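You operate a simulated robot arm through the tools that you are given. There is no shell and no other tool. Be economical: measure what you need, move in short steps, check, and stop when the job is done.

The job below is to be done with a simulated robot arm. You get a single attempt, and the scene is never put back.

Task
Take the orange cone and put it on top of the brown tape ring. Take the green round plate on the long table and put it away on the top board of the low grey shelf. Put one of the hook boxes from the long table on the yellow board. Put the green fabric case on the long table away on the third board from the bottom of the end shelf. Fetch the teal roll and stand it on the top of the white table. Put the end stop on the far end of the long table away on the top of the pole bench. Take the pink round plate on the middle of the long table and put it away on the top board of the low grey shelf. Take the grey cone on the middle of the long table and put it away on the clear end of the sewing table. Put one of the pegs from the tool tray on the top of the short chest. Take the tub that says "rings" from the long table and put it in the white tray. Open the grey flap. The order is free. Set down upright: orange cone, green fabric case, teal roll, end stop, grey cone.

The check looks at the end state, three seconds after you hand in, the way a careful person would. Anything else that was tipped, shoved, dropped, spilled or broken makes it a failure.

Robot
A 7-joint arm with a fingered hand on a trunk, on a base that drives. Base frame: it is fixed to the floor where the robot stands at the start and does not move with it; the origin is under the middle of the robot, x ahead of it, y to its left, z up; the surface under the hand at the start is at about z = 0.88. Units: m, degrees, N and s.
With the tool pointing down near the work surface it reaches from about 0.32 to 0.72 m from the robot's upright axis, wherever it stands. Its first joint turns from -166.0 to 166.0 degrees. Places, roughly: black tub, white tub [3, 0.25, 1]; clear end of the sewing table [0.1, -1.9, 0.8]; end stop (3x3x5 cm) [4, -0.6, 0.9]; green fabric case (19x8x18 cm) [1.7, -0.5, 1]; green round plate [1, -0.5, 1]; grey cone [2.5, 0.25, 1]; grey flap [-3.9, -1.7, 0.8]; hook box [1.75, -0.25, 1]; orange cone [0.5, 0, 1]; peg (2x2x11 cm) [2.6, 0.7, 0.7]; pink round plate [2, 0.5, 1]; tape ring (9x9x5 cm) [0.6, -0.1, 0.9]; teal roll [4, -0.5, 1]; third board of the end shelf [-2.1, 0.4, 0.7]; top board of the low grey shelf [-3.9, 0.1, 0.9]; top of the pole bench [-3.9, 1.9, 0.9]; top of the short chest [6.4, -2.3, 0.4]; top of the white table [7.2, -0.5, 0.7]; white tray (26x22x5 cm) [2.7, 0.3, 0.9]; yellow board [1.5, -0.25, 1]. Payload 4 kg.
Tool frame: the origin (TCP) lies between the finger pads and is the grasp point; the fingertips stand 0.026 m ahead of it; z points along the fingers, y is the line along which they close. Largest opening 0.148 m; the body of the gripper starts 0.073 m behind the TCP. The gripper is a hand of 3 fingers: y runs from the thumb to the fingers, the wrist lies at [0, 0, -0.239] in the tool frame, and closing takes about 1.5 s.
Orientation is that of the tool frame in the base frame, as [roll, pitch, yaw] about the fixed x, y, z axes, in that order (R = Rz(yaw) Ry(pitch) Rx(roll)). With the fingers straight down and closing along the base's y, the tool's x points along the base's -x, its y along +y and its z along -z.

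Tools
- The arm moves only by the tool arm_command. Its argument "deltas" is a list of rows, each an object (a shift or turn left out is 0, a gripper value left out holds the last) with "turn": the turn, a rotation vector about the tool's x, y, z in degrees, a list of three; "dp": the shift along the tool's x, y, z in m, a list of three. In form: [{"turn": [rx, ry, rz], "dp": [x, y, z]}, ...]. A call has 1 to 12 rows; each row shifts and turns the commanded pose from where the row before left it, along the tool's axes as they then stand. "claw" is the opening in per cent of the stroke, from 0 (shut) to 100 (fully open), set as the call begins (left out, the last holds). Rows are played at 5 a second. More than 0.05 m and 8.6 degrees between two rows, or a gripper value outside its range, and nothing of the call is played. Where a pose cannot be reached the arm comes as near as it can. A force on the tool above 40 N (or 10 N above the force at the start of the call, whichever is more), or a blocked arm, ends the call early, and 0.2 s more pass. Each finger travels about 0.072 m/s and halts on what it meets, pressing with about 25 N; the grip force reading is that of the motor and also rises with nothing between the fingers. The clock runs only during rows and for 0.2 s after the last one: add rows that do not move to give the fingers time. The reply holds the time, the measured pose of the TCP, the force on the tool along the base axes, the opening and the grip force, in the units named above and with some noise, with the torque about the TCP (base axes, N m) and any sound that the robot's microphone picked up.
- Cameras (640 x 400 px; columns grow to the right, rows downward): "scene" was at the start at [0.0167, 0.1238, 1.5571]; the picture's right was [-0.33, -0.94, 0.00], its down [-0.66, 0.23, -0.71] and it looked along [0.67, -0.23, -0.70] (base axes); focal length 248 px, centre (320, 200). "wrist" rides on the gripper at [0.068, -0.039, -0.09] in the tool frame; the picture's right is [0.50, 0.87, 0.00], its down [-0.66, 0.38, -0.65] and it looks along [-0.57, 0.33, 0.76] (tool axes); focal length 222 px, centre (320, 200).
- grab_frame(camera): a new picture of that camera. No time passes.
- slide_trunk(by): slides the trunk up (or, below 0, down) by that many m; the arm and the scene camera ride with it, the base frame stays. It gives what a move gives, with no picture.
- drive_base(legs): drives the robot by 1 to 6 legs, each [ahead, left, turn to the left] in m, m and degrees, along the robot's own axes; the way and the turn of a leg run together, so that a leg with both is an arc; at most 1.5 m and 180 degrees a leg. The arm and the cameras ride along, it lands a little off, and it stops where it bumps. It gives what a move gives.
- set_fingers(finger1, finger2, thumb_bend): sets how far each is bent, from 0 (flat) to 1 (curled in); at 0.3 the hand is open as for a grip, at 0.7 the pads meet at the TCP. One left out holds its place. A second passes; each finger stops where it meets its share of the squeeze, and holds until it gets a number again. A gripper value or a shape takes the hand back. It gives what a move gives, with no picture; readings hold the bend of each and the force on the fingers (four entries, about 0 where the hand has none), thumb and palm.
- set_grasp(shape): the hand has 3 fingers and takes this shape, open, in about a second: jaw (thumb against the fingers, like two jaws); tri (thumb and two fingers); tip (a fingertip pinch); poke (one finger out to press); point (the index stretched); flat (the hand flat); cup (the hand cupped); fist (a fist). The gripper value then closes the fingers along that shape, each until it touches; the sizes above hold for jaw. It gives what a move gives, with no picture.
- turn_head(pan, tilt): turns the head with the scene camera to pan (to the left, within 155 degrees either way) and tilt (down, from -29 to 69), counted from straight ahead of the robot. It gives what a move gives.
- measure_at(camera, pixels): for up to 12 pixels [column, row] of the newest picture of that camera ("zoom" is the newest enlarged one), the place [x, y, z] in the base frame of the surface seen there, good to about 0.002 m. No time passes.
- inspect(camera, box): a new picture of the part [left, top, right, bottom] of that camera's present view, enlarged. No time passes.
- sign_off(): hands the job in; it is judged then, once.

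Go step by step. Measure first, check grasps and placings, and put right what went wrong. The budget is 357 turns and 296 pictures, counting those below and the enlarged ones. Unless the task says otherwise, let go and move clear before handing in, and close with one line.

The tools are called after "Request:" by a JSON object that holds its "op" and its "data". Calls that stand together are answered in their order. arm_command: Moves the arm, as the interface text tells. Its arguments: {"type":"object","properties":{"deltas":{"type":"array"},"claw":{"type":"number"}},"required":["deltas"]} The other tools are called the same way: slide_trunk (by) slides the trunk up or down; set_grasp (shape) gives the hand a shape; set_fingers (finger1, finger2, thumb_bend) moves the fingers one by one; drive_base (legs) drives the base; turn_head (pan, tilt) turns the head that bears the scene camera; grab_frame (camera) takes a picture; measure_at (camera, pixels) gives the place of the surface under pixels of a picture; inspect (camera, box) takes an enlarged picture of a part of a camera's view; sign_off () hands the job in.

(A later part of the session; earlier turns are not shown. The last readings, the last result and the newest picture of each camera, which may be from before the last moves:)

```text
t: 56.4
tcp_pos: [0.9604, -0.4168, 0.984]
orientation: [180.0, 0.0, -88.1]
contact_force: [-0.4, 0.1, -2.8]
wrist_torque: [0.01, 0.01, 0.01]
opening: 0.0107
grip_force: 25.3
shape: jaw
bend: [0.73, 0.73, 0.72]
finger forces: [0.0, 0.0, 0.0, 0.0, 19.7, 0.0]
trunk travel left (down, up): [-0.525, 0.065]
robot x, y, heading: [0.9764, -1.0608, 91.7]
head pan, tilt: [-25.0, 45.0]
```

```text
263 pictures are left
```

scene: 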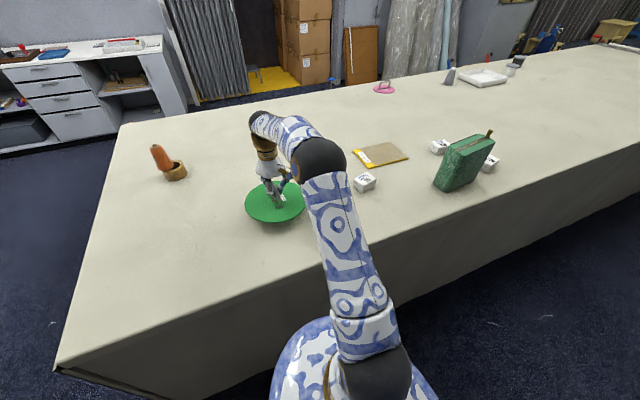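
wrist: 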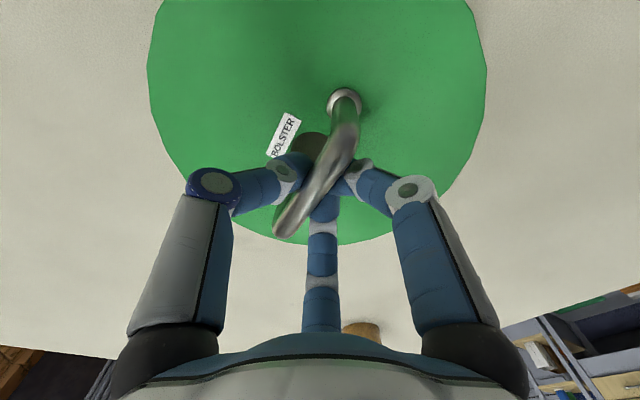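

The plate hangs freely from the hand (2.8 N). I'll retract it and drive backward out of the aisle, then look at the island and shelves.

Request:
{"op": "arm_command", "data": {"deltas": [{"dp": [0, 0, -0.04]}, {"dp": [0.035, 0, -0.03]}, {"dp": [0.04, 0, -0.02]}, {"dp": [0.04, 0, -0.02]}, {"dp": [0.04, 0, -0.01]}, {"dp": [0.04, 0, 0]}, {"dp": [0.03, 0, 0]}, {}]}}

Request:
{"op": "drive_base", "data": {"legs": [[-0.08, 0, 0], [0, 1.4, 0]]}}

Request:
{"op": "drive_base", "data": {"legs": [[0, 0, 90]]}}

Request:
{"op": "turn_head", "data": {"pan": 0, "tilt": 25}}

Request:
{"op": "grab_frame", "data": {"camera": "scene"}}

```text
t: 58.2
tcp_pos: [0.968, -0.6427, 1.1056]
orientation: [-179.9, -0.1, -88.0]
contact_force: [-0.6, -0.4, -3.0]
wrist_torque: [-0.01, 0.0, 0.0]
opening: 0.0105
grip_force: 24.8
shape: jaw
bend: [0.73, 0.73, 0.72]
finger forces: [0.0, 0.0, 0.1, 0.1, 19.4, 0.1]
trunk travel left (down, up): [-0.525, 0.065]
robot x, y, heading: [0.9769, -1.062, 91.9]
head pan, tilt: [-25.0, 45.0]
```

```text
t: 65.8
tcp_pos: [-0.4147, -0.7664, 1.1048]
orientation: [-179.9, 0.0, -88.2]
contact_force: [-0.4, 0.0, -3.2]
wrist_torque: [-0.03, 0.01, 0.0]
opening: 0.0102
grip_force: 25.1
shape: jaw
bend: [0.73, 0.73, 0.72]
finger forces: [0.0, 0.0, 0.1, 0.0, 19.1, 0.0]
trunk travel left (down, up): [-0.525, 0.065]
robot x, y, heading: [-0.41, -1.1904, 91.7]
head pan, tilt: [-25.0, 45.0]
```

```text
t: 69.9
tcp_pos: [-0.8296, -1.1858, 1.1052]
orientation: [-180.0, -0.1, 0.4]
contact_force: [0.5, 0.1, -2.6]
wrist_torque: [0.02, 0.0, 0.0]
opening: 0.0103
grip_force: 25.3
shape: jaw
bend: [0.73, 0.73, 0.72]
finger forces: [0.0, 0.0, 0.1, 0.0, 19.1, 0.1]
trunk travel left (down, up): [-0.525, 0.065]
robot x, y, heading: [-0.41, -1.1909, -179.9]
head pan, tilt: [-25.0, 45.0]
```

```text
t: 70.8
tcp_pos: [-0.8308, -1.1858, 1.1059]
orientation: [-180.0, 0.0, 0.4]
contact_force: [-0.3, 0.7, -2.0]
wrist_torque: [0.0, -0.01, 0.01]
opening: 0.01
grip_force: 24.7
shape: jaw
bend: [0.73, 0.73, 0.72]
finger forces: [0.0, 0.0, 0.0, 0.0, 19.0, 0.1]
trunk travel left (down, up): [-0.525, 0.065]
robot x, y, heading: [-0.403, -1.1875, -179.6]
head pan, tilt: [0.0, 25.0]
```

```text
262 pictures are left
```

scene: 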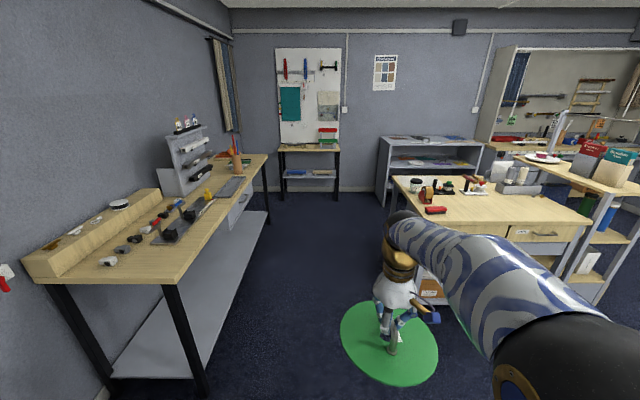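

The low grey shelf is at (430,150), past the island on the right and the long bench on the left. I'll measure the corridor.

Request:
{"op": "measure_at", "data": {"camera": "scene", "pixels": [[195, 280], [265, 155], [395, 180], [395, 232], [590, 225], [385, 140], [480, 143], [430, 150], [385, 205], [635, 285], [305, 185], [480, 180]]}}

Request:
{"op": "inspect", "data": {"camera": "scene", "box": [370, 100, 530, 220]}}

Request:
{"op": "inspect", "data": {"camera": "scene", "box": [260, 100, 360, 200]}}

```text
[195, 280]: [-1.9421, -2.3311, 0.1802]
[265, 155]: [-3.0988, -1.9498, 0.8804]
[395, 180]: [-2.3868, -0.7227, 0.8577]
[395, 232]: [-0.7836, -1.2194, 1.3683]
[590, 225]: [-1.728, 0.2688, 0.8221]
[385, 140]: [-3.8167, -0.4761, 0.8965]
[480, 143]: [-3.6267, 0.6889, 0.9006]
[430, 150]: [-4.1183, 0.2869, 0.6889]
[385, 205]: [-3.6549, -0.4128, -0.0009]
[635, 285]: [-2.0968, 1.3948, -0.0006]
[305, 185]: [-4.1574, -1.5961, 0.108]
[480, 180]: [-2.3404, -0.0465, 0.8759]
```

```text
3.33 times, centred on (450, 160) of scene
```

zoom: 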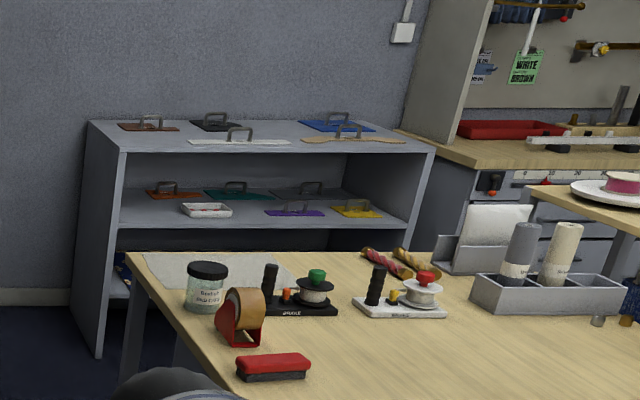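

```text
4.00 times, centred on (310, 150) of scene
```

zoom: 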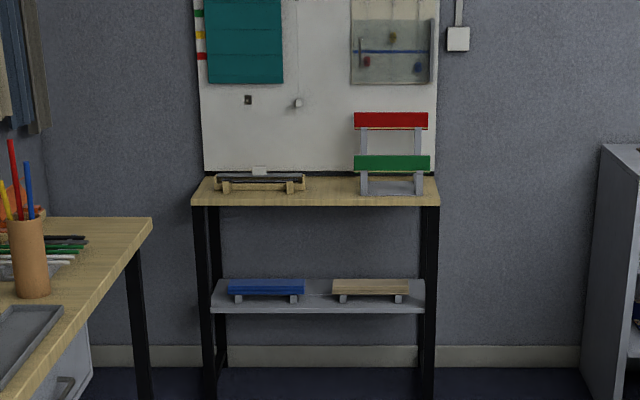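

The corridor between bench (y -1.95) and island (y -0.72) is clear. I'll drive along it to x≈-2.85 and then sideways to face the shelf.

Request:
{"op": "drive_base", "data": {"legs": [[1.2, 0.12, 0], [1.23, 0, 0], [0, -1.4, 0]]}}

Request:
{"op": "turn_head", "data": {"pan": 0, "tilt": 40}}

Request:
{"op": "grab_frame", "data": {"camera": "scene"}}

```text
t: 89.2
tcp_pos: [-3.209, 0.1053, 1.1049]
orientation: [-180.0, -0.1, -1.4]
contact_force: [-0.3, -0.1, -2.4]
wrist_torque: [-0.05, 0.02, 0.02]
opening: 0.01
grip_force: 24.9
shape: jaw
bend: [0.73, 0.73, 0.72]
finger forces: [0.1, 0.0, 0.1, 0.1, 18.9, 0.1]
trunk travel left (down, up): [-0.525, 0.065]
robot x, y, heading: [-2.7841, 0.0919, 178.6]
head pan, tilt: [0.0, 25.0]
```

```text
t: 89.9
tcp_pos: [-3.2088, 0.1052, 1.1047]
orientation: [-180.0, 0.0, -1.4]
contact_force: [0.2, -1.1, -2.3]
wrist_torque: [0.03, 0.02, -0.02]
opening: 0.0101
grip_force: 25.2
shape: jaw
bend: [0.73, 0.73, 0.72]
finger forces: [0.0, 0.0, 0.1, 0.1, 18.9, 0.1]
trunk travel left (down, up): [-0.525, 0.065]
robot x, y, heading: [-2.7836, 0.0914, 178.8]
head pan, tilt: [0.0, 40.0]
```

```text
259 pictures are left
```

scene: 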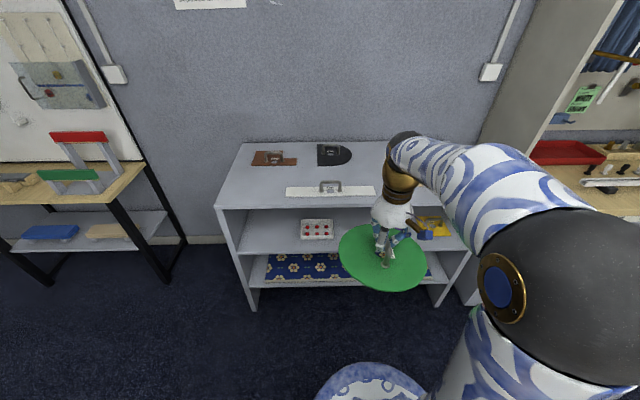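

The shelf's top shows brown, black and white pieces, and the arm hides the right part. I'll measure those and take a wrist picture.

Request:
{"op": "measure_at", "data": {"camera": "scene", "pixels": [[220, 207], [245, 143], [253, 165], [297, 165], [318, 165], [351, 155], [287, 191], [375, 191], [380, 207], [287, 197]]}}

Request:
{"op": "grab_frame", "data": {"camera": "wrist"}}

Request:
{"op": "inspect", "data": {"camera": "scene", "box": [200, 130, 400, 255]}}

```text
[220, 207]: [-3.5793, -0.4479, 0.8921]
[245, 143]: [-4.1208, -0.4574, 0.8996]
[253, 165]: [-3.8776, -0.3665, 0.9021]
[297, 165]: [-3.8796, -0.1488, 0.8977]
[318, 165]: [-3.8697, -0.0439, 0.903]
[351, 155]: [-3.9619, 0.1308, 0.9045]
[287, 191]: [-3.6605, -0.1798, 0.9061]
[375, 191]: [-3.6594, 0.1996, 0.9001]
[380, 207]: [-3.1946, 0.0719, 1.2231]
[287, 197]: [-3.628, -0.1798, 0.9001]
```

```text
258 pictures are left
```

wrist: 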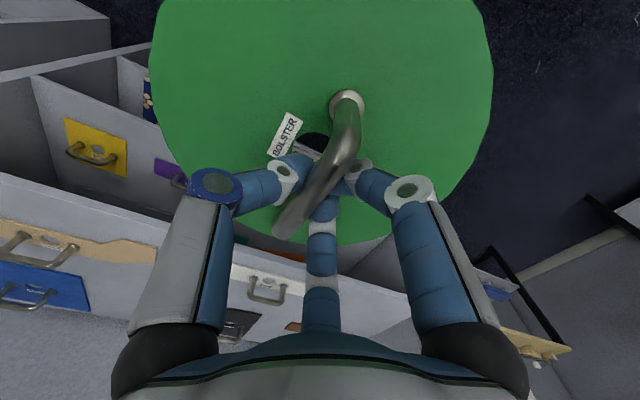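

```text
3.20 times, centred on (300, 192) of scene
```

zoom: 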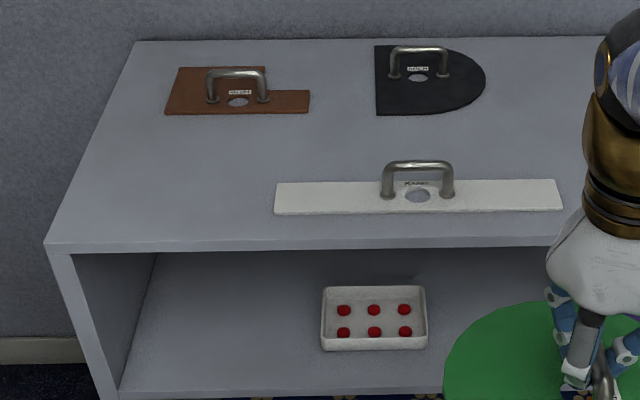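

The shelf's front left corner is free: y -0.45 to -0.19, x -3.58 to -3.87. I'll drive to face it, which should also free the view of the right part.

Request:
{"op": "drive_base", "data": {"legs": [[0, 0.42, 0], [0.4, 0, 0]]}}

Request:
{"op": "turn_head", "data": {"pan": -30, "tilt": 40}}

Request:
{"op": "grab_frame", "data": {"camera": "scene"}}

Request:
{"op": "turn_head", "data": {"pan": 0, "tilt": 55}}

Request:
{"op": "grab_frame", "data": {"camera": "scene"}}

```text
t: 94.5
tcp_pos: [-3.6122, -0.3066, 1.1057]
orientation: [180.0, 0.0, -0.9]
contact_force: [-0.2, 0.3, -2.6]
wrist_torque: [0.0, -0.02, 0.01]
opening: 0.0102
grip_force: 24.8
shape: jaw
bend: [0.73, 0.73, 0.72]
finger forces: [0.1, 0.0, 0.1, 0.0, 18.9, 0.0]
trunk travel left (down, up): [-0.525, 0.065]
robot x, y, heading: [-3.1893, -0.3173, 179.3]
head pan, tilt: [0.0, 40.0]
```

```text
t: 95.5
tcp_pos: [-3.6109, -0.3069, 1.1052]
orientation: [180.0, 0.0, -0.9]
contact_force: [-0.5, -0.1, -1.9]
wrist_torque: [-0.02, -0.02, -0.01]
opening: 0.01
grip_force: 24.9
shape: jaw
bend: [0.73, 0.73, 0.72]
finger forces: [0.0, 0.0, 0.0, 0.1, 18.8, 0.1]
trunk travel left (down, up): [-0.525, 0.065]
robot x, y, heading: [-3.188, -0.3205, 178.9]
head pan, tilt: [-30.0, 40.0]
```

```text
256 pictures are left
```

scene: 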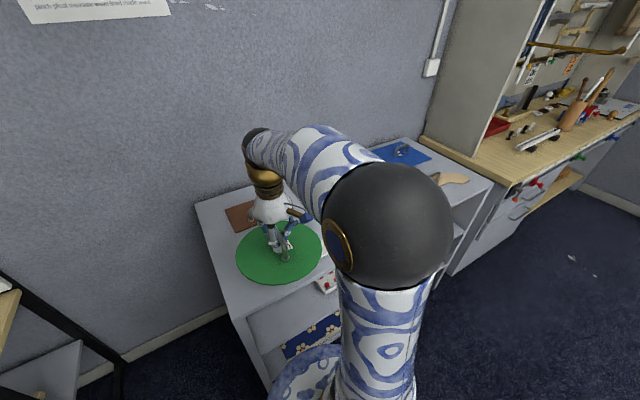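

```text
t: 96.5
tcp_pos: [-3.611, -0.305, 1.1048]
orientation: [179.9, 0.0, -0.9]
contact_force: [0.4, 0.1, -2.6]
wrist_torque: [-0.03, -0.02, -0.01]
opening: 0.01
grip_force: 24.7
shape: jaw
bend: [0.73, 0.73, 0.72]
finger forces: [0.1, 0.0, 0.1, 0.0, 18.8, 0.1]
trunk travel left (down, up): [-0.525, 0.065]
robot x, y, heading: [-3.19, -0.3168, 179.2]
head pan, tilt: [0.0, 55.0]
```

```text
255 pictures are left
```

scene: 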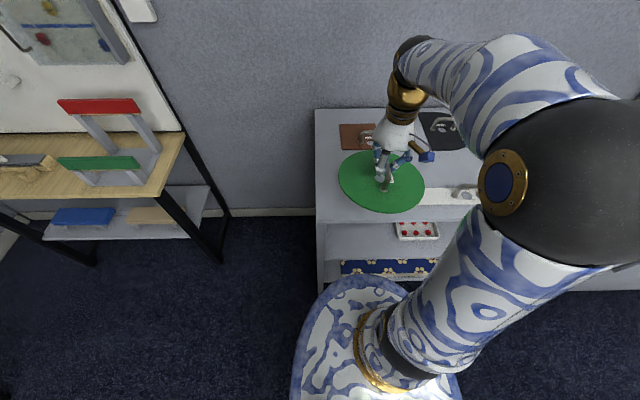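

I'll move over the free corner, aiming the plate's centre at (-3.705, -0.325), and lower to just above the shelf at z 0.900.

Request:
{"op": "arm_command", "data": {"deltas": [{"dp": [-0.04, 0.011, 0]}, {"dp": [-0.046, 0.011, 0]}, {"dp": [0, 0, 0.04]}, {"dp": [0, 0, 0.04]}, {"dp": [0, 0, 0.035]}, {}]}}

Request:
{"op": "grab_frame", "data": {"camera": "scene"}}

Request:
{"op": "inspect", "data": {"camera": "scene", "box": [300, 90, 480, 230]}}

```text
t: 97.8
tcp_pos: [-3.6976, -0.3252, 0.9896]
orientation: [180.0, -0.1, -0.8]
contact_force: [0.0, -0.2, -2.8]
wrist_torque: [-0.05, 0.01, -0.03]
opening: 0.0102
grip_force: 24.9
shape: jaw
bend: [0.73, 0.73, 0.72]
finger forces: [0.1, 0.1, 0.0, 0.0, 18.4, 0.1]
trunk travel left (down, up): [-0.525, 0.065]
robot x, y, heading: [-3.1886, -0.3201, 179.1]
head pan, tilt: [0.0, 55.0]
```

```text
254 pictures are left
```

scene: 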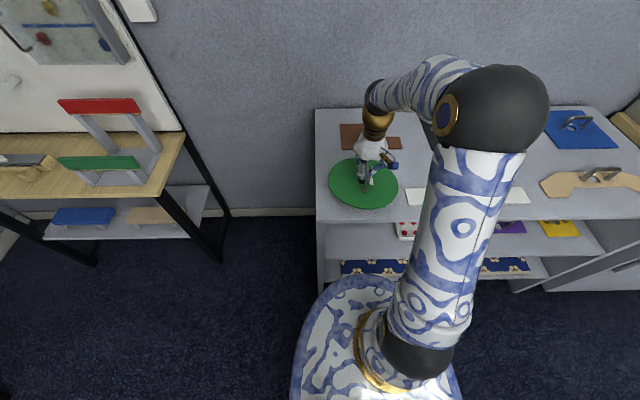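

```text
2.86 times, centred on (390, 160) of scene
```

zoom: 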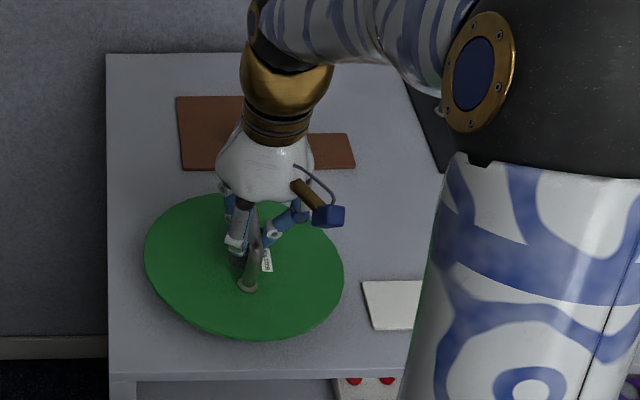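

The plate hovers over the free corner. I'll measure the other plates on the right for later use, then lower the last centimetres.

Request:
{"op": "measure_at", "data": {"camera": "scene", "pixels": [[530, 200], [545, 147], [615, 148], [556, 112], [541, 183], [560, 197], [530, 219], [600, 110], [638, 185], [525, 150]]}}

Request:
{"op": "arm_command", "data": {"deltas": [{"dp": [0, 0, 0.015]}, {"dp": [0, 0, 0.005]}, {"dp": [0, 0, 0.002]}, {}]}}

```text
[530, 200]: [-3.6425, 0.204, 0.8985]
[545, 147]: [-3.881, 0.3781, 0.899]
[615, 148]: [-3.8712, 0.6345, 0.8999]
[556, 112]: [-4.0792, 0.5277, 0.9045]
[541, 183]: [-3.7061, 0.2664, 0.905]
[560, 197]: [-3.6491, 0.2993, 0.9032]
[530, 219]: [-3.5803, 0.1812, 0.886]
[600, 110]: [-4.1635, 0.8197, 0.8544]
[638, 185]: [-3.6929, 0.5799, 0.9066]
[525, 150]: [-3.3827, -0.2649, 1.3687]
```

```text
t: 98.8
tcp_pos: [-3.6976, -0.3272, 0.9694]
orientation: [179.9, 0.1, -0.9]
contact_force: [-0.8, 0.1, -3.0]
wrist_torque: [0.01, -0.02, -0.02]
opening: 0.0103
grip_force: 24.6
shape: jaw
bend: [0.73, 0.73, 0.73]
finger forces: [0.1, 0.0, 0.0, 0.0, 18.3, 0.2]
trunk travel left (down, up): [-0.525, 0.065]
robot x, y, heading: [-3.1901, -0.3131, 179.1]
head pan, tilt: [0.0, 55.0]
```

Not in contact yet at 0.969. I'll lower in 1.5 mm steps.

Request:
{"op": "arm_command", "data": {"deltas": [{"dp": [0, 0, 0.0015]}, {"dp": [0, 0, 0.0015]}, {}]}}

Request:
{"op": "arm_command", "data": {"deltas": [{"dp": [0, 0, 0.0015]}, {}]}}

```text
t: 99.7
tcp_pos: [-3.6983, -0.3249, 0.9658]
orientation: [-180.0, 0.0, -0.9]
contact_force: [0.2, 0.3, -2.3]
wrist_torque: [0.01, 0.04, 0.01]
opening: 0.0098
grip_force: 25.0
shape: jaw
bend: [0.73, 0.73, 0.73]
finger forces: [0.0, 0.1, 0.0, 0.1, 18.2, 0.0]
trunk travel left (down, up): [-0.525, 0.065]
robot x, y, heading: [-3.192, -0.3181, 178.9]
head pan, tilt: [0.0, 55.0]
```

```text
t: 100.2
tcp_pos: [-3.6978, -0.326, 0.9639]
orientation: [-179.9, 0.0, -0.9]
contact_force: [-0.2, 0.0, -2.7]
wrist_torque: [0.01, 0.01, 0.01]
opening: 0.0097
grip_force: 25.0
shape: jaw
bend: [0.73, 0.73, 0.73]
finger forces: [0.0, 0.0, 0.0, 0.0, 18.1, 0.0]
trunk travel left (down, up): [-0.525, 0.065]
robot x, y, heading: [-3.1901, -0.3217, 179.0]
head pan, tilt: [0.0, 55.0]
```

Request:
{"op": "arm_command", "data": {"deltas": [{"dp": [0, 0, 0.0015]}, {}]}}

Request:
{"op": "arm_command", "data": {"deltas": [{"dp": [0, 0, 0.0015]}, {}]}}

Request:
{"op": "inspect", "data": {"camera": "scene", "box": [320, 140, 420, 220]}}

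```text
t: 100.8
tcp_pos: [-3.6982, -0.3269, 0.9627]
orientation: [180.0, 0.1, -1.0]
contact_force: [-0.3, 0.3, -2.0]
wrist_torque: [-0.02, 0.01, 0.0]
opening: 0.0099
grip_force: 24.9
shape: jaw
bend: [0.73, 0.73, 0.73]
finger forces: [0.1, 0.0, 0.1, 0.0, 18.0, 0.0]
trunk travel left (down, up): [-0.525, 0.065]
robot x, y, heading: [-3.1868, -0.32, 179.0]
head pan, tilt: [0.0, 55.0]
```

```text
t: 101.5
tcp_pos: [-3.6993, -0.3264, 0.9622]
orientation: [-179.9, 0.0, -0.9]
contact_force: [0.6, 0.0, -3.3]
wrist_torque: [0.01, 0.0, 0.01]
opening: 0.0099
grip_force: 25.3
shape: jaw
bend: [0.73, 0.73, 0.73]
finger forces: [0.0, 0.1, 0.0, 0.0, 18.0, 0.0]
trunk travel left (down, up): [-0.525, 0.065]
robot x, y, heading: [-3.1913, -0.3183, 179.2]
head pan, tilt: [0.0, 55.0]
```

```text
5.00 times, centred on (370, 180) of scene
```

zoom: 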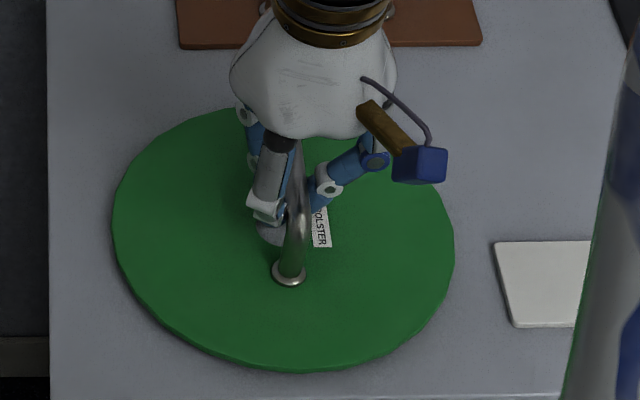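

I still read the plate's weight. I'll measure the plate and shelf heights in the zoom to see how far there is to go.

Request:
{"op": "measure_at", "data": {"camera": "zoom", "pixels": [[160, 200], [280, 340], [420, 230], [220, 130], [60, 300], [250, 390], [470, 340], [130, 250], [300, 366]]}}

```text
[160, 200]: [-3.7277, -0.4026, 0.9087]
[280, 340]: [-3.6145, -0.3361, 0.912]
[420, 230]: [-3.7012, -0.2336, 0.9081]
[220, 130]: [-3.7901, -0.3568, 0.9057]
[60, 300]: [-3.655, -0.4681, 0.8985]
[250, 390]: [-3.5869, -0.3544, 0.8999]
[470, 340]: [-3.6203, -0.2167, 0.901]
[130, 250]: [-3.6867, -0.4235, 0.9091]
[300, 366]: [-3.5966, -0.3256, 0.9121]
```

The plate is slightly tilted: its front edge is about 5 mm up and its back touches. I'll lower 3 mm more and let go.

Request:
{"op": "arm_command", "data": {"deltas": [{"dp": [0, 0, 0.0015]}, {"dp": [0, 0, 0.0015]}, {}]}}

Request:
{"op": "arm_command", "data": {"claw": 100, "deltas": [{}, {}, {}, {}, {}, {}, {}, {}, {}]}}

Request:
{"op": "inspect", "data": {"camera": "scene", "box": [320, 140, 420, 220]}}

```text
t: 102.2
tcp_pos: [-3.6989, -0.3262, 0.9583]
orientation: [-180.0, 0.0, -0.9]
contact_force: [-0.2, -0.3, -2.6]
wrist_torque: [0.02, 0.02, -0.01]
opening: 0.0096
grip_force: 25.5
shape: jaw
bend: [0.73, 0.73, 0.73]
finger forces: [0.0, 0.0, 0.0, 0.0, 17.9, 0.0]
trunk travel left (down, up): [-0.525, 0.065]
robot x, y, heading: [-3.1885, -0.3185, 179.3]
head pan, tilt: [0.0, 55.0]
```

```text
t: 104.2
tcp_pos: [-3.698, -0.3257, 0.9576]
orientation: [180.0, 0.1, -0.8]
contact_force: [0.2, -0.2, 0.0]
wrist_torque: [0.01, -0.03, 0.02]
opening: 0.148
grip_force: 0.1
shape: jaw
bend: [0.3, 0.3, 0.3]
finger forces: [0.0, 0.1, 0.0, 0.0, 0.0, 0.0]
trunk travel left (down, up): [-0.525, 0.065]
robot x, y, heading: [-3.1894, -0.3194, 178.8]
head pan, tilt: [0.0, 55.0]
```

```text
5.00 times, centred on (370, 180) of scene
```

zoom: 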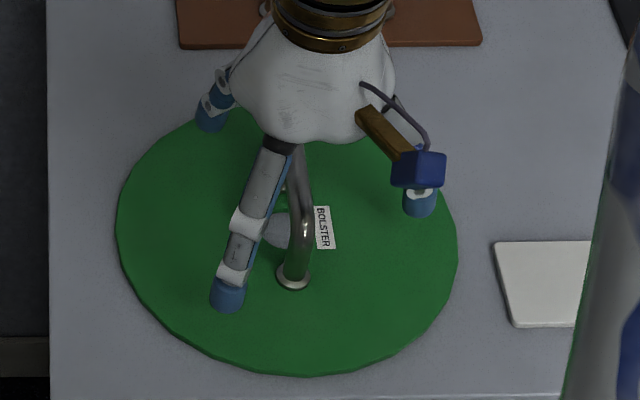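

The plate is released and lies flat, clear of its neighbours. I'll rise and retract, then check it.

Request:
{"op": "arm_command", "data": {"deltas": [{"dp": [0, 0, -0.04]}, {"dp": [0, 0, -0.04]}, {"dp": [0, 0, -0.04]}, {"dp": [0, 0, -0.04]}, {"dp": [0.04, 0, -0.02]}, {"dp": [0.04, 0, -0.02]}, {}]}}

Request:
{"op": "inspect", "data": {"camera": "scene", "box": [310, 100, 470, 220]}}

Request:
{"op": "turn_head", "data": {"pan": 45, "tilt": 30}}

Request:
{"op": "grab_frame", "data": {"camera": "scene"}}

Request:
{"op": "inspect", "data": {"camera": "scene", "box": [220, 80, 420, 205]}}

```text
t: 105.8
tcp_pos: [-3.6192, -0.3293, 1.1603]
orientation: [179.9, 0.0, -0.8]
contact_force: [0.6, 0.6, -0.5]
wrist_torque: [0.0, 0.0, 0.01]
opening: 0.1477
grip_force: 0.0
shape: jaw
bend: [0.3, 0.3, 0.3]
finger forces: [0.0, 0.1, 0.1, 0.0, 0.0, 0.1]
trunk travel left (down, up): [-0.525, 0.065]
robot x, y, heading: [-3.1905, -0.3211, 178.9]
head pan, tilt: [0.0, 55.0]
```

```text
3.33 times, centred on (390, 160) of scene
```

zoom: 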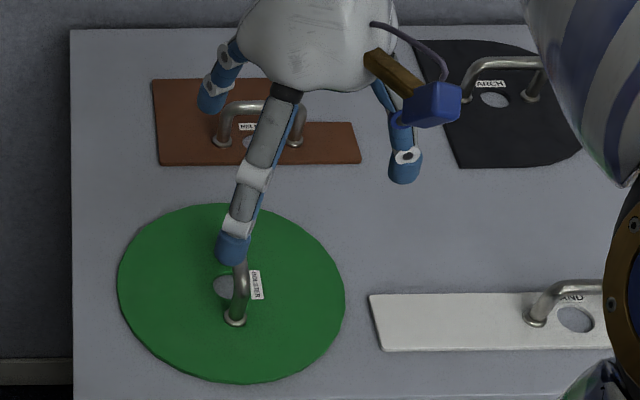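

```text
t: 107.0
tcp_pos: [-3.6192, -0.3298, 1.1598]
orientation: [-180.0, 0.0, -0.9]
contact_force: [-0.2, -0.2, 0.3]
wrist_torque: [-0.01, 0.0, 0.01]
opening: 0.148
grip_force: 0.0
shape: jaw
bend: [0.3, 0.3, 0.3]
finger forces: [0.1, 0.0, 0.0, 0.0, 0.0, 0.0]
trunk travel left (down, up): [-0.525, 0.065]
robot x, y, heading: [-3.1879, -0.3172, 178.9]
head pan, tilt: [45.0, 30.0]
```

```text
249 pictures are left
```

scene: 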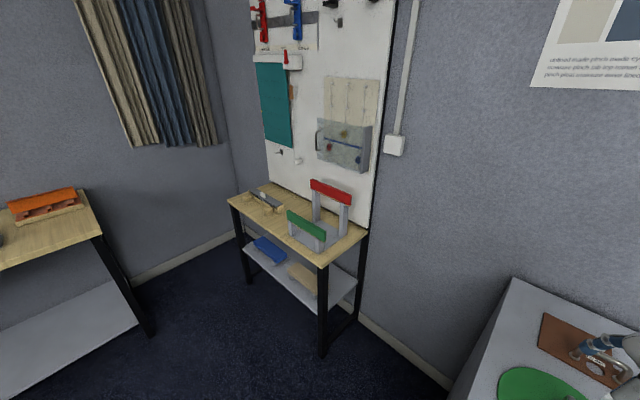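

```text
3.20 times, centred on (320, 142) of scene
```

zoom: 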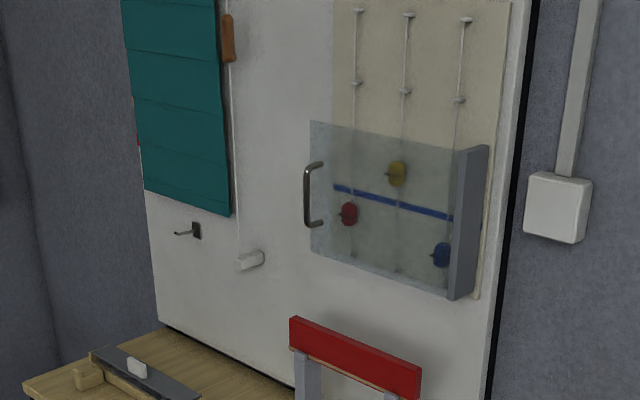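

The green plate sits well. The grey flap seems to be the dark lid with a white knob on the small table at (265,200), so I'll measure around it before going there.

Request:
{"op": "measure_at", "data": {"camera": "scene", "pixels": [[265, 205], [232, 202], [322, 265], [366, 230], [312, 230], [330, 195], [100, 235], [320, 352], [280, 260], [252, 198], [280, 208]]}}

Request:
{"op": "inspect", "data": {"camera": "scene", "box": [220, 170, 380, 290]}}

```text
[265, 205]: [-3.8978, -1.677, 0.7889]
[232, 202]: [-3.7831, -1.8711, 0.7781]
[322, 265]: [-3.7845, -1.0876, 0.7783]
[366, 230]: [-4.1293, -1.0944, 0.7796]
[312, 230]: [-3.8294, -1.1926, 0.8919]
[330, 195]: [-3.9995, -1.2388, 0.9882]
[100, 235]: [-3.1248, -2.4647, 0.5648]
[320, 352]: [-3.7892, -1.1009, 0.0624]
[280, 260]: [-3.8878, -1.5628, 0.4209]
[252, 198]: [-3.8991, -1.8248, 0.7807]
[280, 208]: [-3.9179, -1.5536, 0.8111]
```

```text
3.33 times, centred on (300, 230) of scene
```

zoom: 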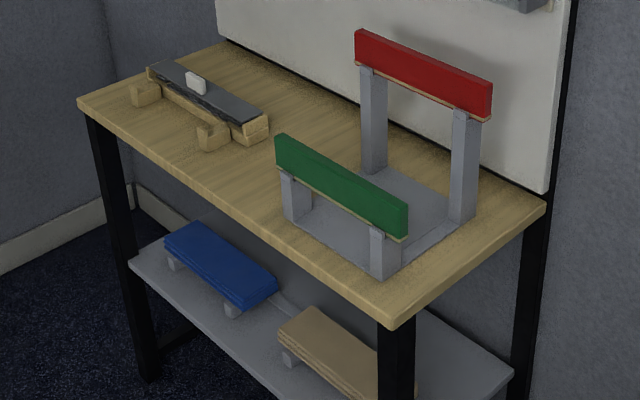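

The flap is a dark grey bar with a white knob on a wooden block, with two rest blocks in front. I'll drive over to face it and look closely.

Request:
{"op": "drive_base", "data": {"legs": [[-0.15, 0, 0], [0, 1.34, 0], [0.1, 0, 0]]}}

Request:
{"op": "turn_head", "data": {"pan": 5, "tilt": 50}}

Request:
{"op": "grab_frame", "data": {"camera": "scene"}}

Request:
{"op": "grab_frame", "data": {"camera": "wrist"}}

```text
t: 115.5
tcp_pos: [-3.6082, -1.6745, 1.1587]
orientation: [-180.0, -0.2, -2.3]
contact_force: [0.4, 0.0, 0.4]
wrist_torque: [0.0, 0.01, 0.01]
opening: 0.148
grip_force: 0.0
shape: jaw
bend: [0.3, 0.3, 0.3]
finger forces: [0.1, 0.1, 0.0, 0.0, 0.0, 0.0]
trunk travel left (down, up): [-0.525, 0.065]
robot x, y, heading: [-3.1769, -1.6705, 177.6]
head pan, tilt: [45.0, 30.0]
```

```text
t: 116.6
tcp_pos: [-3.6078, -1.6748, 1.1589]
orientation: [-179.9, 0.0, -2.4]
contact_force: [-0.5, -1.0, 0.3]
wrist_torque: [-0.01, -0.01, -0.02]
opening: 0.1481
grip_force: 0.0
shape: jaw
bend: [0.3, 0.3, 0.3]
finger forces: [0.1, 0.0, 0.1, 0.0, 0.0, 0.1]
trunk travel left (down, up): [-0.525, 0.065]
robot x, y, heading: [-3.1778, -1.6701, 178.0]
head pan, tilt: [5.0, 50.0]
```

```text
246 pictures are left
```

scene: 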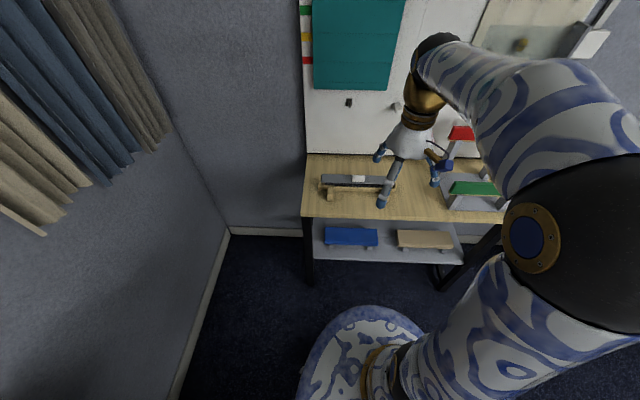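

```text
245 pictures are left
```

wrist: 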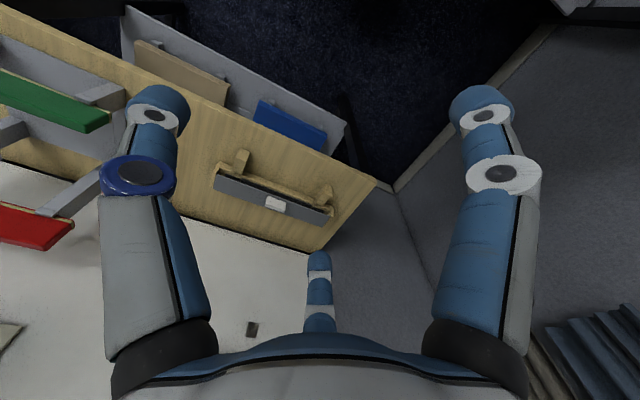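

Request:
{"op": "inspect", "data": {"camera": "wrist", "box": [200, 140, 350, 235]}}

Request:
{"op": "inspect", "data": {"camera": "scene", "box": [300, 150, 400, 220]}}

Request:
{"op": "measure_at", "data": {"camera": "scene", "pixels": [[326, 182], [358, 178], [330, 197], [345, 190], [345, 182], [372, 183], [320, 185]]}}

```text
4.21 times, centred on (275, 188) of wrist
```

zoom: 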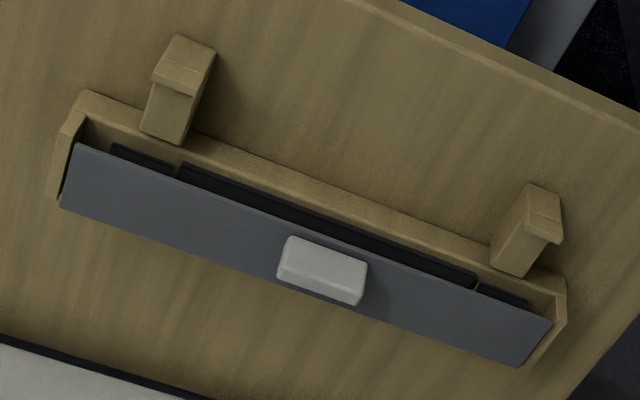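

```text
5.71 times, centred on (350, 185) of scene
```

zoom: 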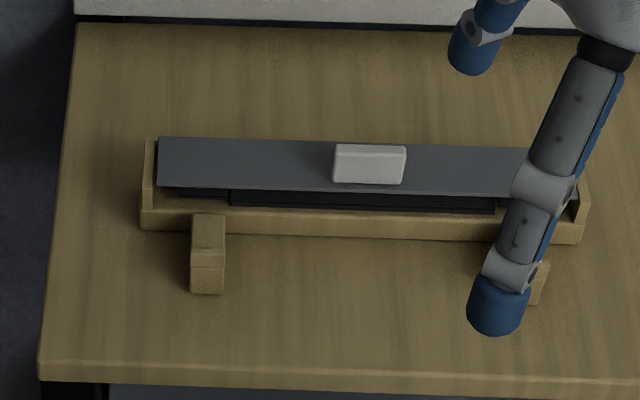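

```text
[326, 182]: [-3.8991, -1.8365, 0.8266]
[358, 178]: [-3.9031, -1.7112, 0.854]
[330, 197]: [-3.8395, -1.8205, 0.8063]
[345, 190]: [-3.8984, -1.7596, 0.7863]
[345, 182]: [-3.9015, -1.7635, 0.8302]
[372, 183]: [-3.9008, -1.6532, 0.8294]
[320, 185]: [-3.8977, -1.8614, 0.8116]
```

I need the flap's tilt, so I'll measure several rows across it in the scene zoom.

Request:
{"op": "measure_at", "data": {"camera": "zoom", "pixels": [[250, 143], [250, 165], [250, 187], [250, 197], [250, 212], [250, 230], [340, 150], [370, 150], [370, 180], [400, 160], [208, 225], [208, 285]]}}

Request:
{"op": "turn_head", "data": {"pan": 5, "tilt": 35}}

Request:
{"op": "slide_trunk", "data": {"by": -0.3}}

Request:
{"op": "inspect", "data": {"camera": "scene", "box": [280, 120, 420, 220]}}

```text
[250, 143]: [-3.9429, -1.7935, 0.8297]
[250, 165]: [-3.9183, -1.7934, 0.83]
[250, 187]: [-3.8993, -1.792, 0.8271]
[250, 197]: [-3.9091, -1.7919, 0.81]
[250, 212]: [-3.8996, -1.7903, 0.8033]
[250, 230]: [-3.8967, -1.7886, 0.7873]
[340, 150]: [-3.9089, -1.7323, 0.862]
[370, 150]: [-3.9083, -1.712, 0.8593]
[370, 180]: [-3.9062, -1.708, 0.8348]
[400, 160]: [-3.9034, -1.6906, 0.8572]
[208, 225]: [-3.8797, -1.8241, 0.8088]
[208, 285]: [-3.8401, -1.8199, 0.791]
```

```text
t: 117.3
tcp_pos: [-3.6085, -1.6743, 1.1577]
orientation: [-180.0, 0.1, -2.3]
contact_force: [1.1, 0.2, -0.2]
wrist_torque: [0.0, -0.02, 0.02]
opening: 0.1479
grip_force: 0.1
shape: jaw
bend: [0.3, 0.3, 0.3]
finger forces: [0.0, 0.1, 0.0, 0.0, 0.1, 0.0]
trunk travel left (down, up): [-0.525, 0.065]
robot x, y, heading: [-3.1779, -1.6747, 177.7]
head pan, tilt: [5.0, 35.0]
```

```text
t: 120.3
tcp_pos: [-3.6078, -1.6742, 0.8598]
orientation: [-180.0, 0.0, -2.4]
contact_force: [0.2, -0.4, -0.2]
wrist_torque: [-0.01, 0.02, 0.0]
opening: 0.148
grip_force: 0.0
shape: jaw
bend: [0.3, 0.3, 0.3]
finger forces: [0.1, 0.0, 0.0, 0.1, 0.0, 0.0]
trunk travel left (down, up): [-0.225, 0.365]
robot x, y, heading: [-3.1755, -1.6738, 177.6]
head pan, tilt: [5.0, 35.0]
```

```text
4.00 times, centred on (350, 170) of scene
```

zoom: 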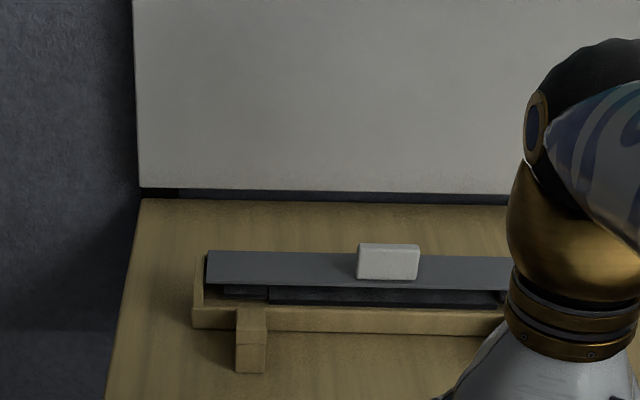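

The flap lies level at z 0.83, from x -3.899 (front) to about -3.945 (back), with the knob near the front edge. That suggests a hinge at the back. I'll measure the knob's extents.

Request:
{"op": "measure_at", "data": {"camera": "zoom", "pixels": [[362, 244], [415, 246], [388, 243], [388, 248], [358, 277], [416, 277], [388, 278], [388, 260], [300, 253], [300, 270], [300, 284], [300, 245]]}}

Request:
{"op": "grab_frame", "data": {"camera": "wrist"}}

Request:
{"op": "grab_frame", "data": {"camera": "scene"}}

```text
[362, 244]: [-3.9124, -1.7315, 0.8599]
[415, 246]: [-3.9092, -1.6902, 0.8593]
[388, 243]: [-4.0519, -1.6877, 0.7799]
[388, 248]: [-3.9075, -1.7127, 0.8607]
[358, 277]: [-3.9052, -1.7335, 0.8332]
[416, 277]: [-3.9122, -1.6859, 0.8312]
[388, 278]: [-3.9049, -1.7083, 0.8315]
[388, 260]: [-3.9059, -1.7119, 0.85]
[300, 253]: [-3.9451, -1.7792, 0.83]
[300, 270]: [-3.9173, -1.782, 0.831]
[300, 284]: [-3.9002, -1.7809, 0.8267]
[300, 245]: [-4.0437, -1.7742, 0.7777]
```

```text
241 pictures are left
```

wrist: 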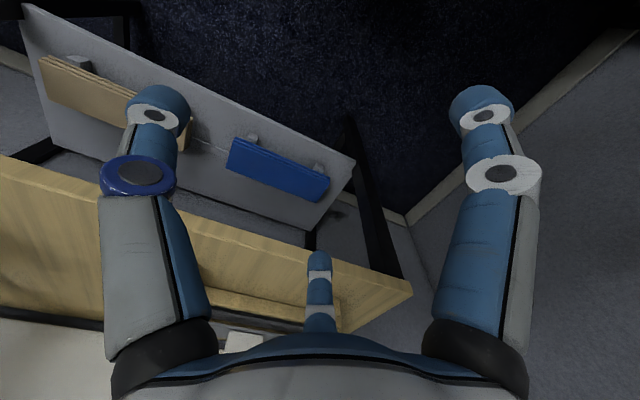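

```text
240 pictures are left
```

scene: 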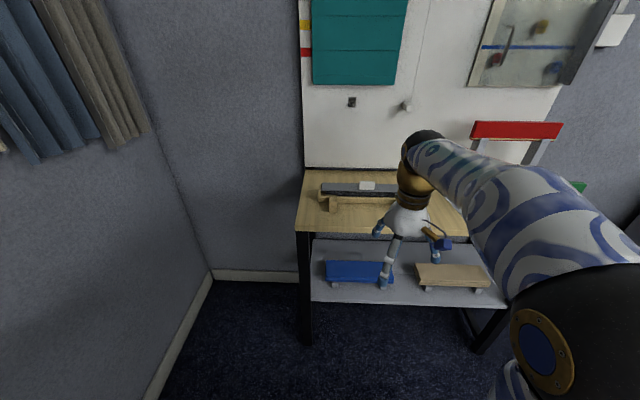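

The knob is about 5 cm wide and sits at (-3.912, -1.711), z 0.83–0.861. I'll raise the trunk, drive 10 cm closer, and look at the "tip" pinch shape.

Request:
{"op": "slide_trunk", "data": {"by": 0.17}}

Request:
{"op": "drive_base", "data": {"legs": [[0.1, 0, 2]]}}

Request:
{"op": "set_grasp", "data": {"shape": "tip"}}

Request:
{"op": "grab_frame", "data": {"camera": "wrist"}}

Request:
{"op": "grab_frame", "data": {"camera": "scene"}}

```text
t: 122.3
tcp_pos: [-3.607, -1.6748, 1.0296]
orientation: [-179.9, -0.1, -2.3]
contact_force: [0.6, 0.3, 0.6]
wrist_torque: [0.01, 0.02, 0.0]
opening: 0.1478
grip_force: 0.1
shape: jaw
bend: [0.3, 0.3, 0.3]
finger forces: [0.1, 0.0, 0.1, 0.0, 0.1, 0.0]
trunk travel left (down, up): [-0.395, 0.195]
robot x, y, heading: [-3.1803, -1.6736, 177.7]
head pan, tilt: [5.0, 35.0]
```

```text
t: 123.4
tcp_pos: [-3.7067, -1.6865, 1.0303]
orientation: [180.0, 0.0, -0.3]
contact_force: [0.6, 0.0, 0.3]
wrist_torque: [0.0, -0.02, -0.02]
opening: 0.1478
grip_force: 0.1
shape: jaw
bend: [0.3, 0.3, 0.3]
finger forces: [0.0, 0.0, 0.0, 0.1, 0.0, 0.0]
trunk travel left (down, up): [-0.395, 0.195]
robot x, y, heading: [-3.2764, -1.6735, 179.5]
head pan, tilt: [5.0, 35.0]
```

```text
t: 124.3
tcp_pos: [-3.7071, -1.6866, 1.0286]
orientation: [180.0, 0.0, -0.4]
contact_force: [-0.3, -0.7, 0.4]
wrist_torque: [0.03, -0.04, 0.0]
opening: 0.1481
grip_force: 0.1
shape: tip
bend: [0.3, 0.3, 0.3]
finger forces: [0.0, 0.0, 0.0, 0.0, 0.0, 0.1]
trunk travel left (down, up): [-0.395, 0.195]
robot x, y, heading: [-3.2763, -1.6749, 179.2]
head pan, tilt: [5.0, 35.0]
```

```text
239 pictures are left
```

wrist: 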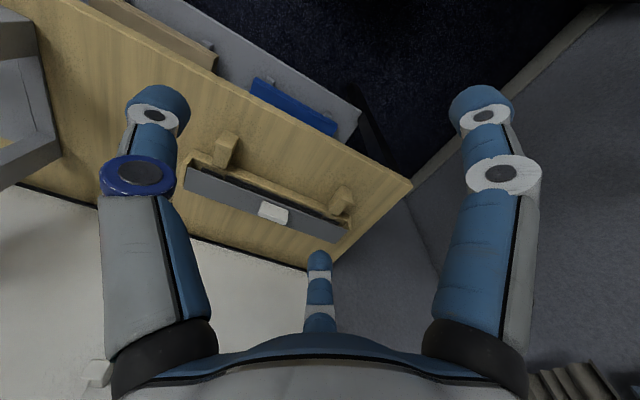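

```text
238 pictures are left
```

scene: 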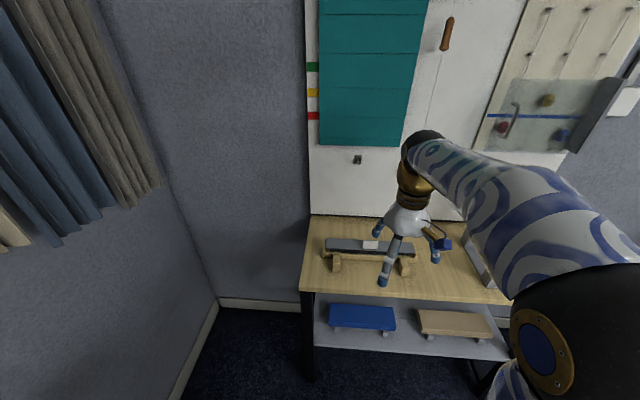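

The hand is three-fold, so closed fingers make a stick whose tip is on the tool axis. I'll close them and bring the tip in front of the knob, to push the flap back gently.

Request:
{"op": "set_grasp", "data": {"shape": "jaw"}}

Request:
{"op": "arm_command", "data": {"claw": 0, "deltas": [{}, {}, {}, {}, {}, {}, {}, {}, {"dp": [-0.04, 0.012, 0]}, {"dp": [-0.04, 0.013, 0]}, {"dp": [-0.04, 0, 0]}, {"dp": [-0.033, 0, 0]}]}}

Request:
{"op": "arm_command", "data": {"deltas": [{"dp": [0, 0, 0.04]}, {"dp": [0, 0, 0.04]}, {"dp": [0, 0, 0.04]}, {}]}}

Request:
{"op": "grab_frame", "data": {"camera": "wrist"}}

Request:
{"op": "inspect", "data": {"camera": "scene", "box": [310, 190, 470, 310]}}

```text
t: 125.2
tcp_pos: [-3.7087, -1.687, 1.0286]
orientation: [-180.0, 0.0, -0.4]
contact_force: [-1.0, -1.2, 0.2]
wrist_torque: [0.01, -0.01, 0.01]
opening: 0.1477
grip_force: 0.1
shape: jaw
bend: [0.3, 0.3, 0.3]
finger forces: [0.1, 0.0, 0.0, 0.1, 0.0, 0.1]
trunk travel left (down, up): [-0.395, 0.195]
robot x, y, heading: [-3.276, -1.6741, 179.4]
head pan, tilt: [5.0, 35.0]
```

```text
t: 127.8
tcp_pos: [-3.8603, -1.7102, 1.0294]
orientation: [180.0, -0.1, -0.4]
contact_force: [1.0, -0.3, -0.2]
wrist_torque: [-0.01, 0.08, -0.01]
opening: 0.0002
grip_force: 25.1
shape: jaw
bend: [0.7, 0.7, 0.7]
finger forces: [0.1, 0.0, 0.0, 0.1, 0.0, 0.0]
trunk travel left (down, up): [-0.395, 0.195]
robot x, y, heading: [-3.2774, -1.6708, 179.6]
head pan, tilt: [5.0, 35.0]
```

```text
t: 128.8
tcp_pos: [-3.8624, -1.7095, 0.9093]
orientation: [-179.9, 0.0, -0.4]
contact_force: [0.6, 0.0, -0.1]
wrist_torque: [-0.02, 0.01, 0.0]
opening: 0.0
grip_force: 24.9
shape: jaw
bend: [0.7, 0.7, 0.7]
finger forces: [0.0, 0.1, 0.1, 0.0, 0.0, 0.0]
trunk travel left (down, up): [-0.395, 0.195]
robot x, y, heading: [-3.2798, -1.6707, 179.7]
head pan, tilt: [5.0, 35.0]
```

```text
237 pictures are left
```

wrist: 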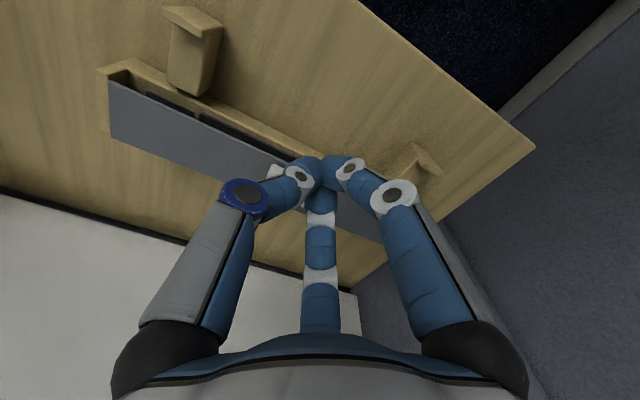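

```text
3.33 times, centred on (390, 250) of scene
```

zoom: 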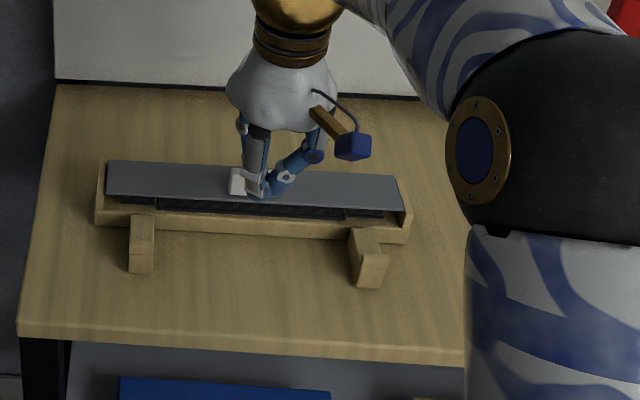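

In the zoom the fingertips at (262,192) look to the right of the knob at (237,182). I'll measure both.

Request:
{"op": "measure_at", "data": {"camera": "zoom", "pixels": [[262, 192], [252, 190], [270, 185], [235, 185], [232, 172], [246, 195]]}}

```text
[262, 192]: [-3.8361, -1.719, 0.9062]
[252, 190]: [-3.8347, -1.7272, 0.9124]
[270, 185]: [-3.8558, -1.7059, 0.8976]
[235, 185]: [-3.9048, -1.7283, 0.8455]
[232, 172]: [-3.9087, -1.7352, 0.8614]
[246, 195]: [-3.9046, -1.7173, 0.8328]
```

The y alignment is good, but a vertical hand's knuckles would press down on the knob. I'll tilt the hand 45° so the fingertips lead, then lower to just in front of the knob.

Request:
{"op": "arm_command", "data": {"deltas": [{"turn": [0, -7.5, 0]}, {"turn": [0, -7.5, 0]}, {"turn": [0, -7.5, 0]}, {"turn": [0, -7.5, 0]}, {"turn": [0, -7.5, 0]}, {"turn": [0, -7.5, 0]}, {}, {"dp": [0.011, 0, 0.011]}, {"dp": [0.011, 0, 0.011]}, {"dp": [0.009, 0, 0.009]}, {}]}}

Request:
{"op": "grab_frame", "data": {"camera": "wrist"}}

Request:
{"op": "inspect", "data": {"camera": "scene", "box": [310, 190, 470, 310]}}

```text
t: 131.2
tcp_pos: [-3.8607, -1.7122, 0.8645]
orientation: [180.0, 45.0, -0.4]
contact_force: [-0.1, 0.2, 0.3]
wrist_torque: [0.02, -0.01, -0.01]
opening: 0.0
grip_force: 24.8
shape: jaw
bend: [0.7, 0.7, 0.7]
finger forces: [0.1, 0.0, 0.1, 0.0, 0.1, 0.0]
trunk travel left (down, up): [-0.395, 0.195]
robot x, y, heading: [-3.2787, -1.67, 179.5]
head pan, tilt: [5.0, 35.0]
```

```text
235 pictures are left
```

wrist: 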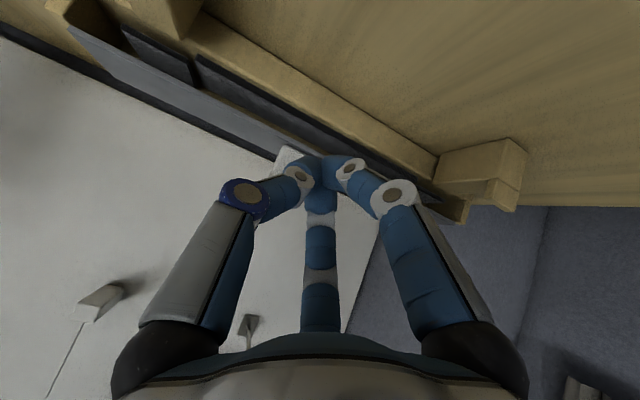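

```text
3.33 times, centred on (390, 250) of scene
```

zoom: 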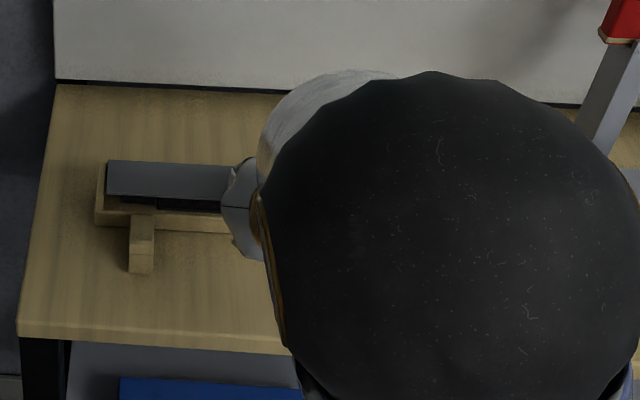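

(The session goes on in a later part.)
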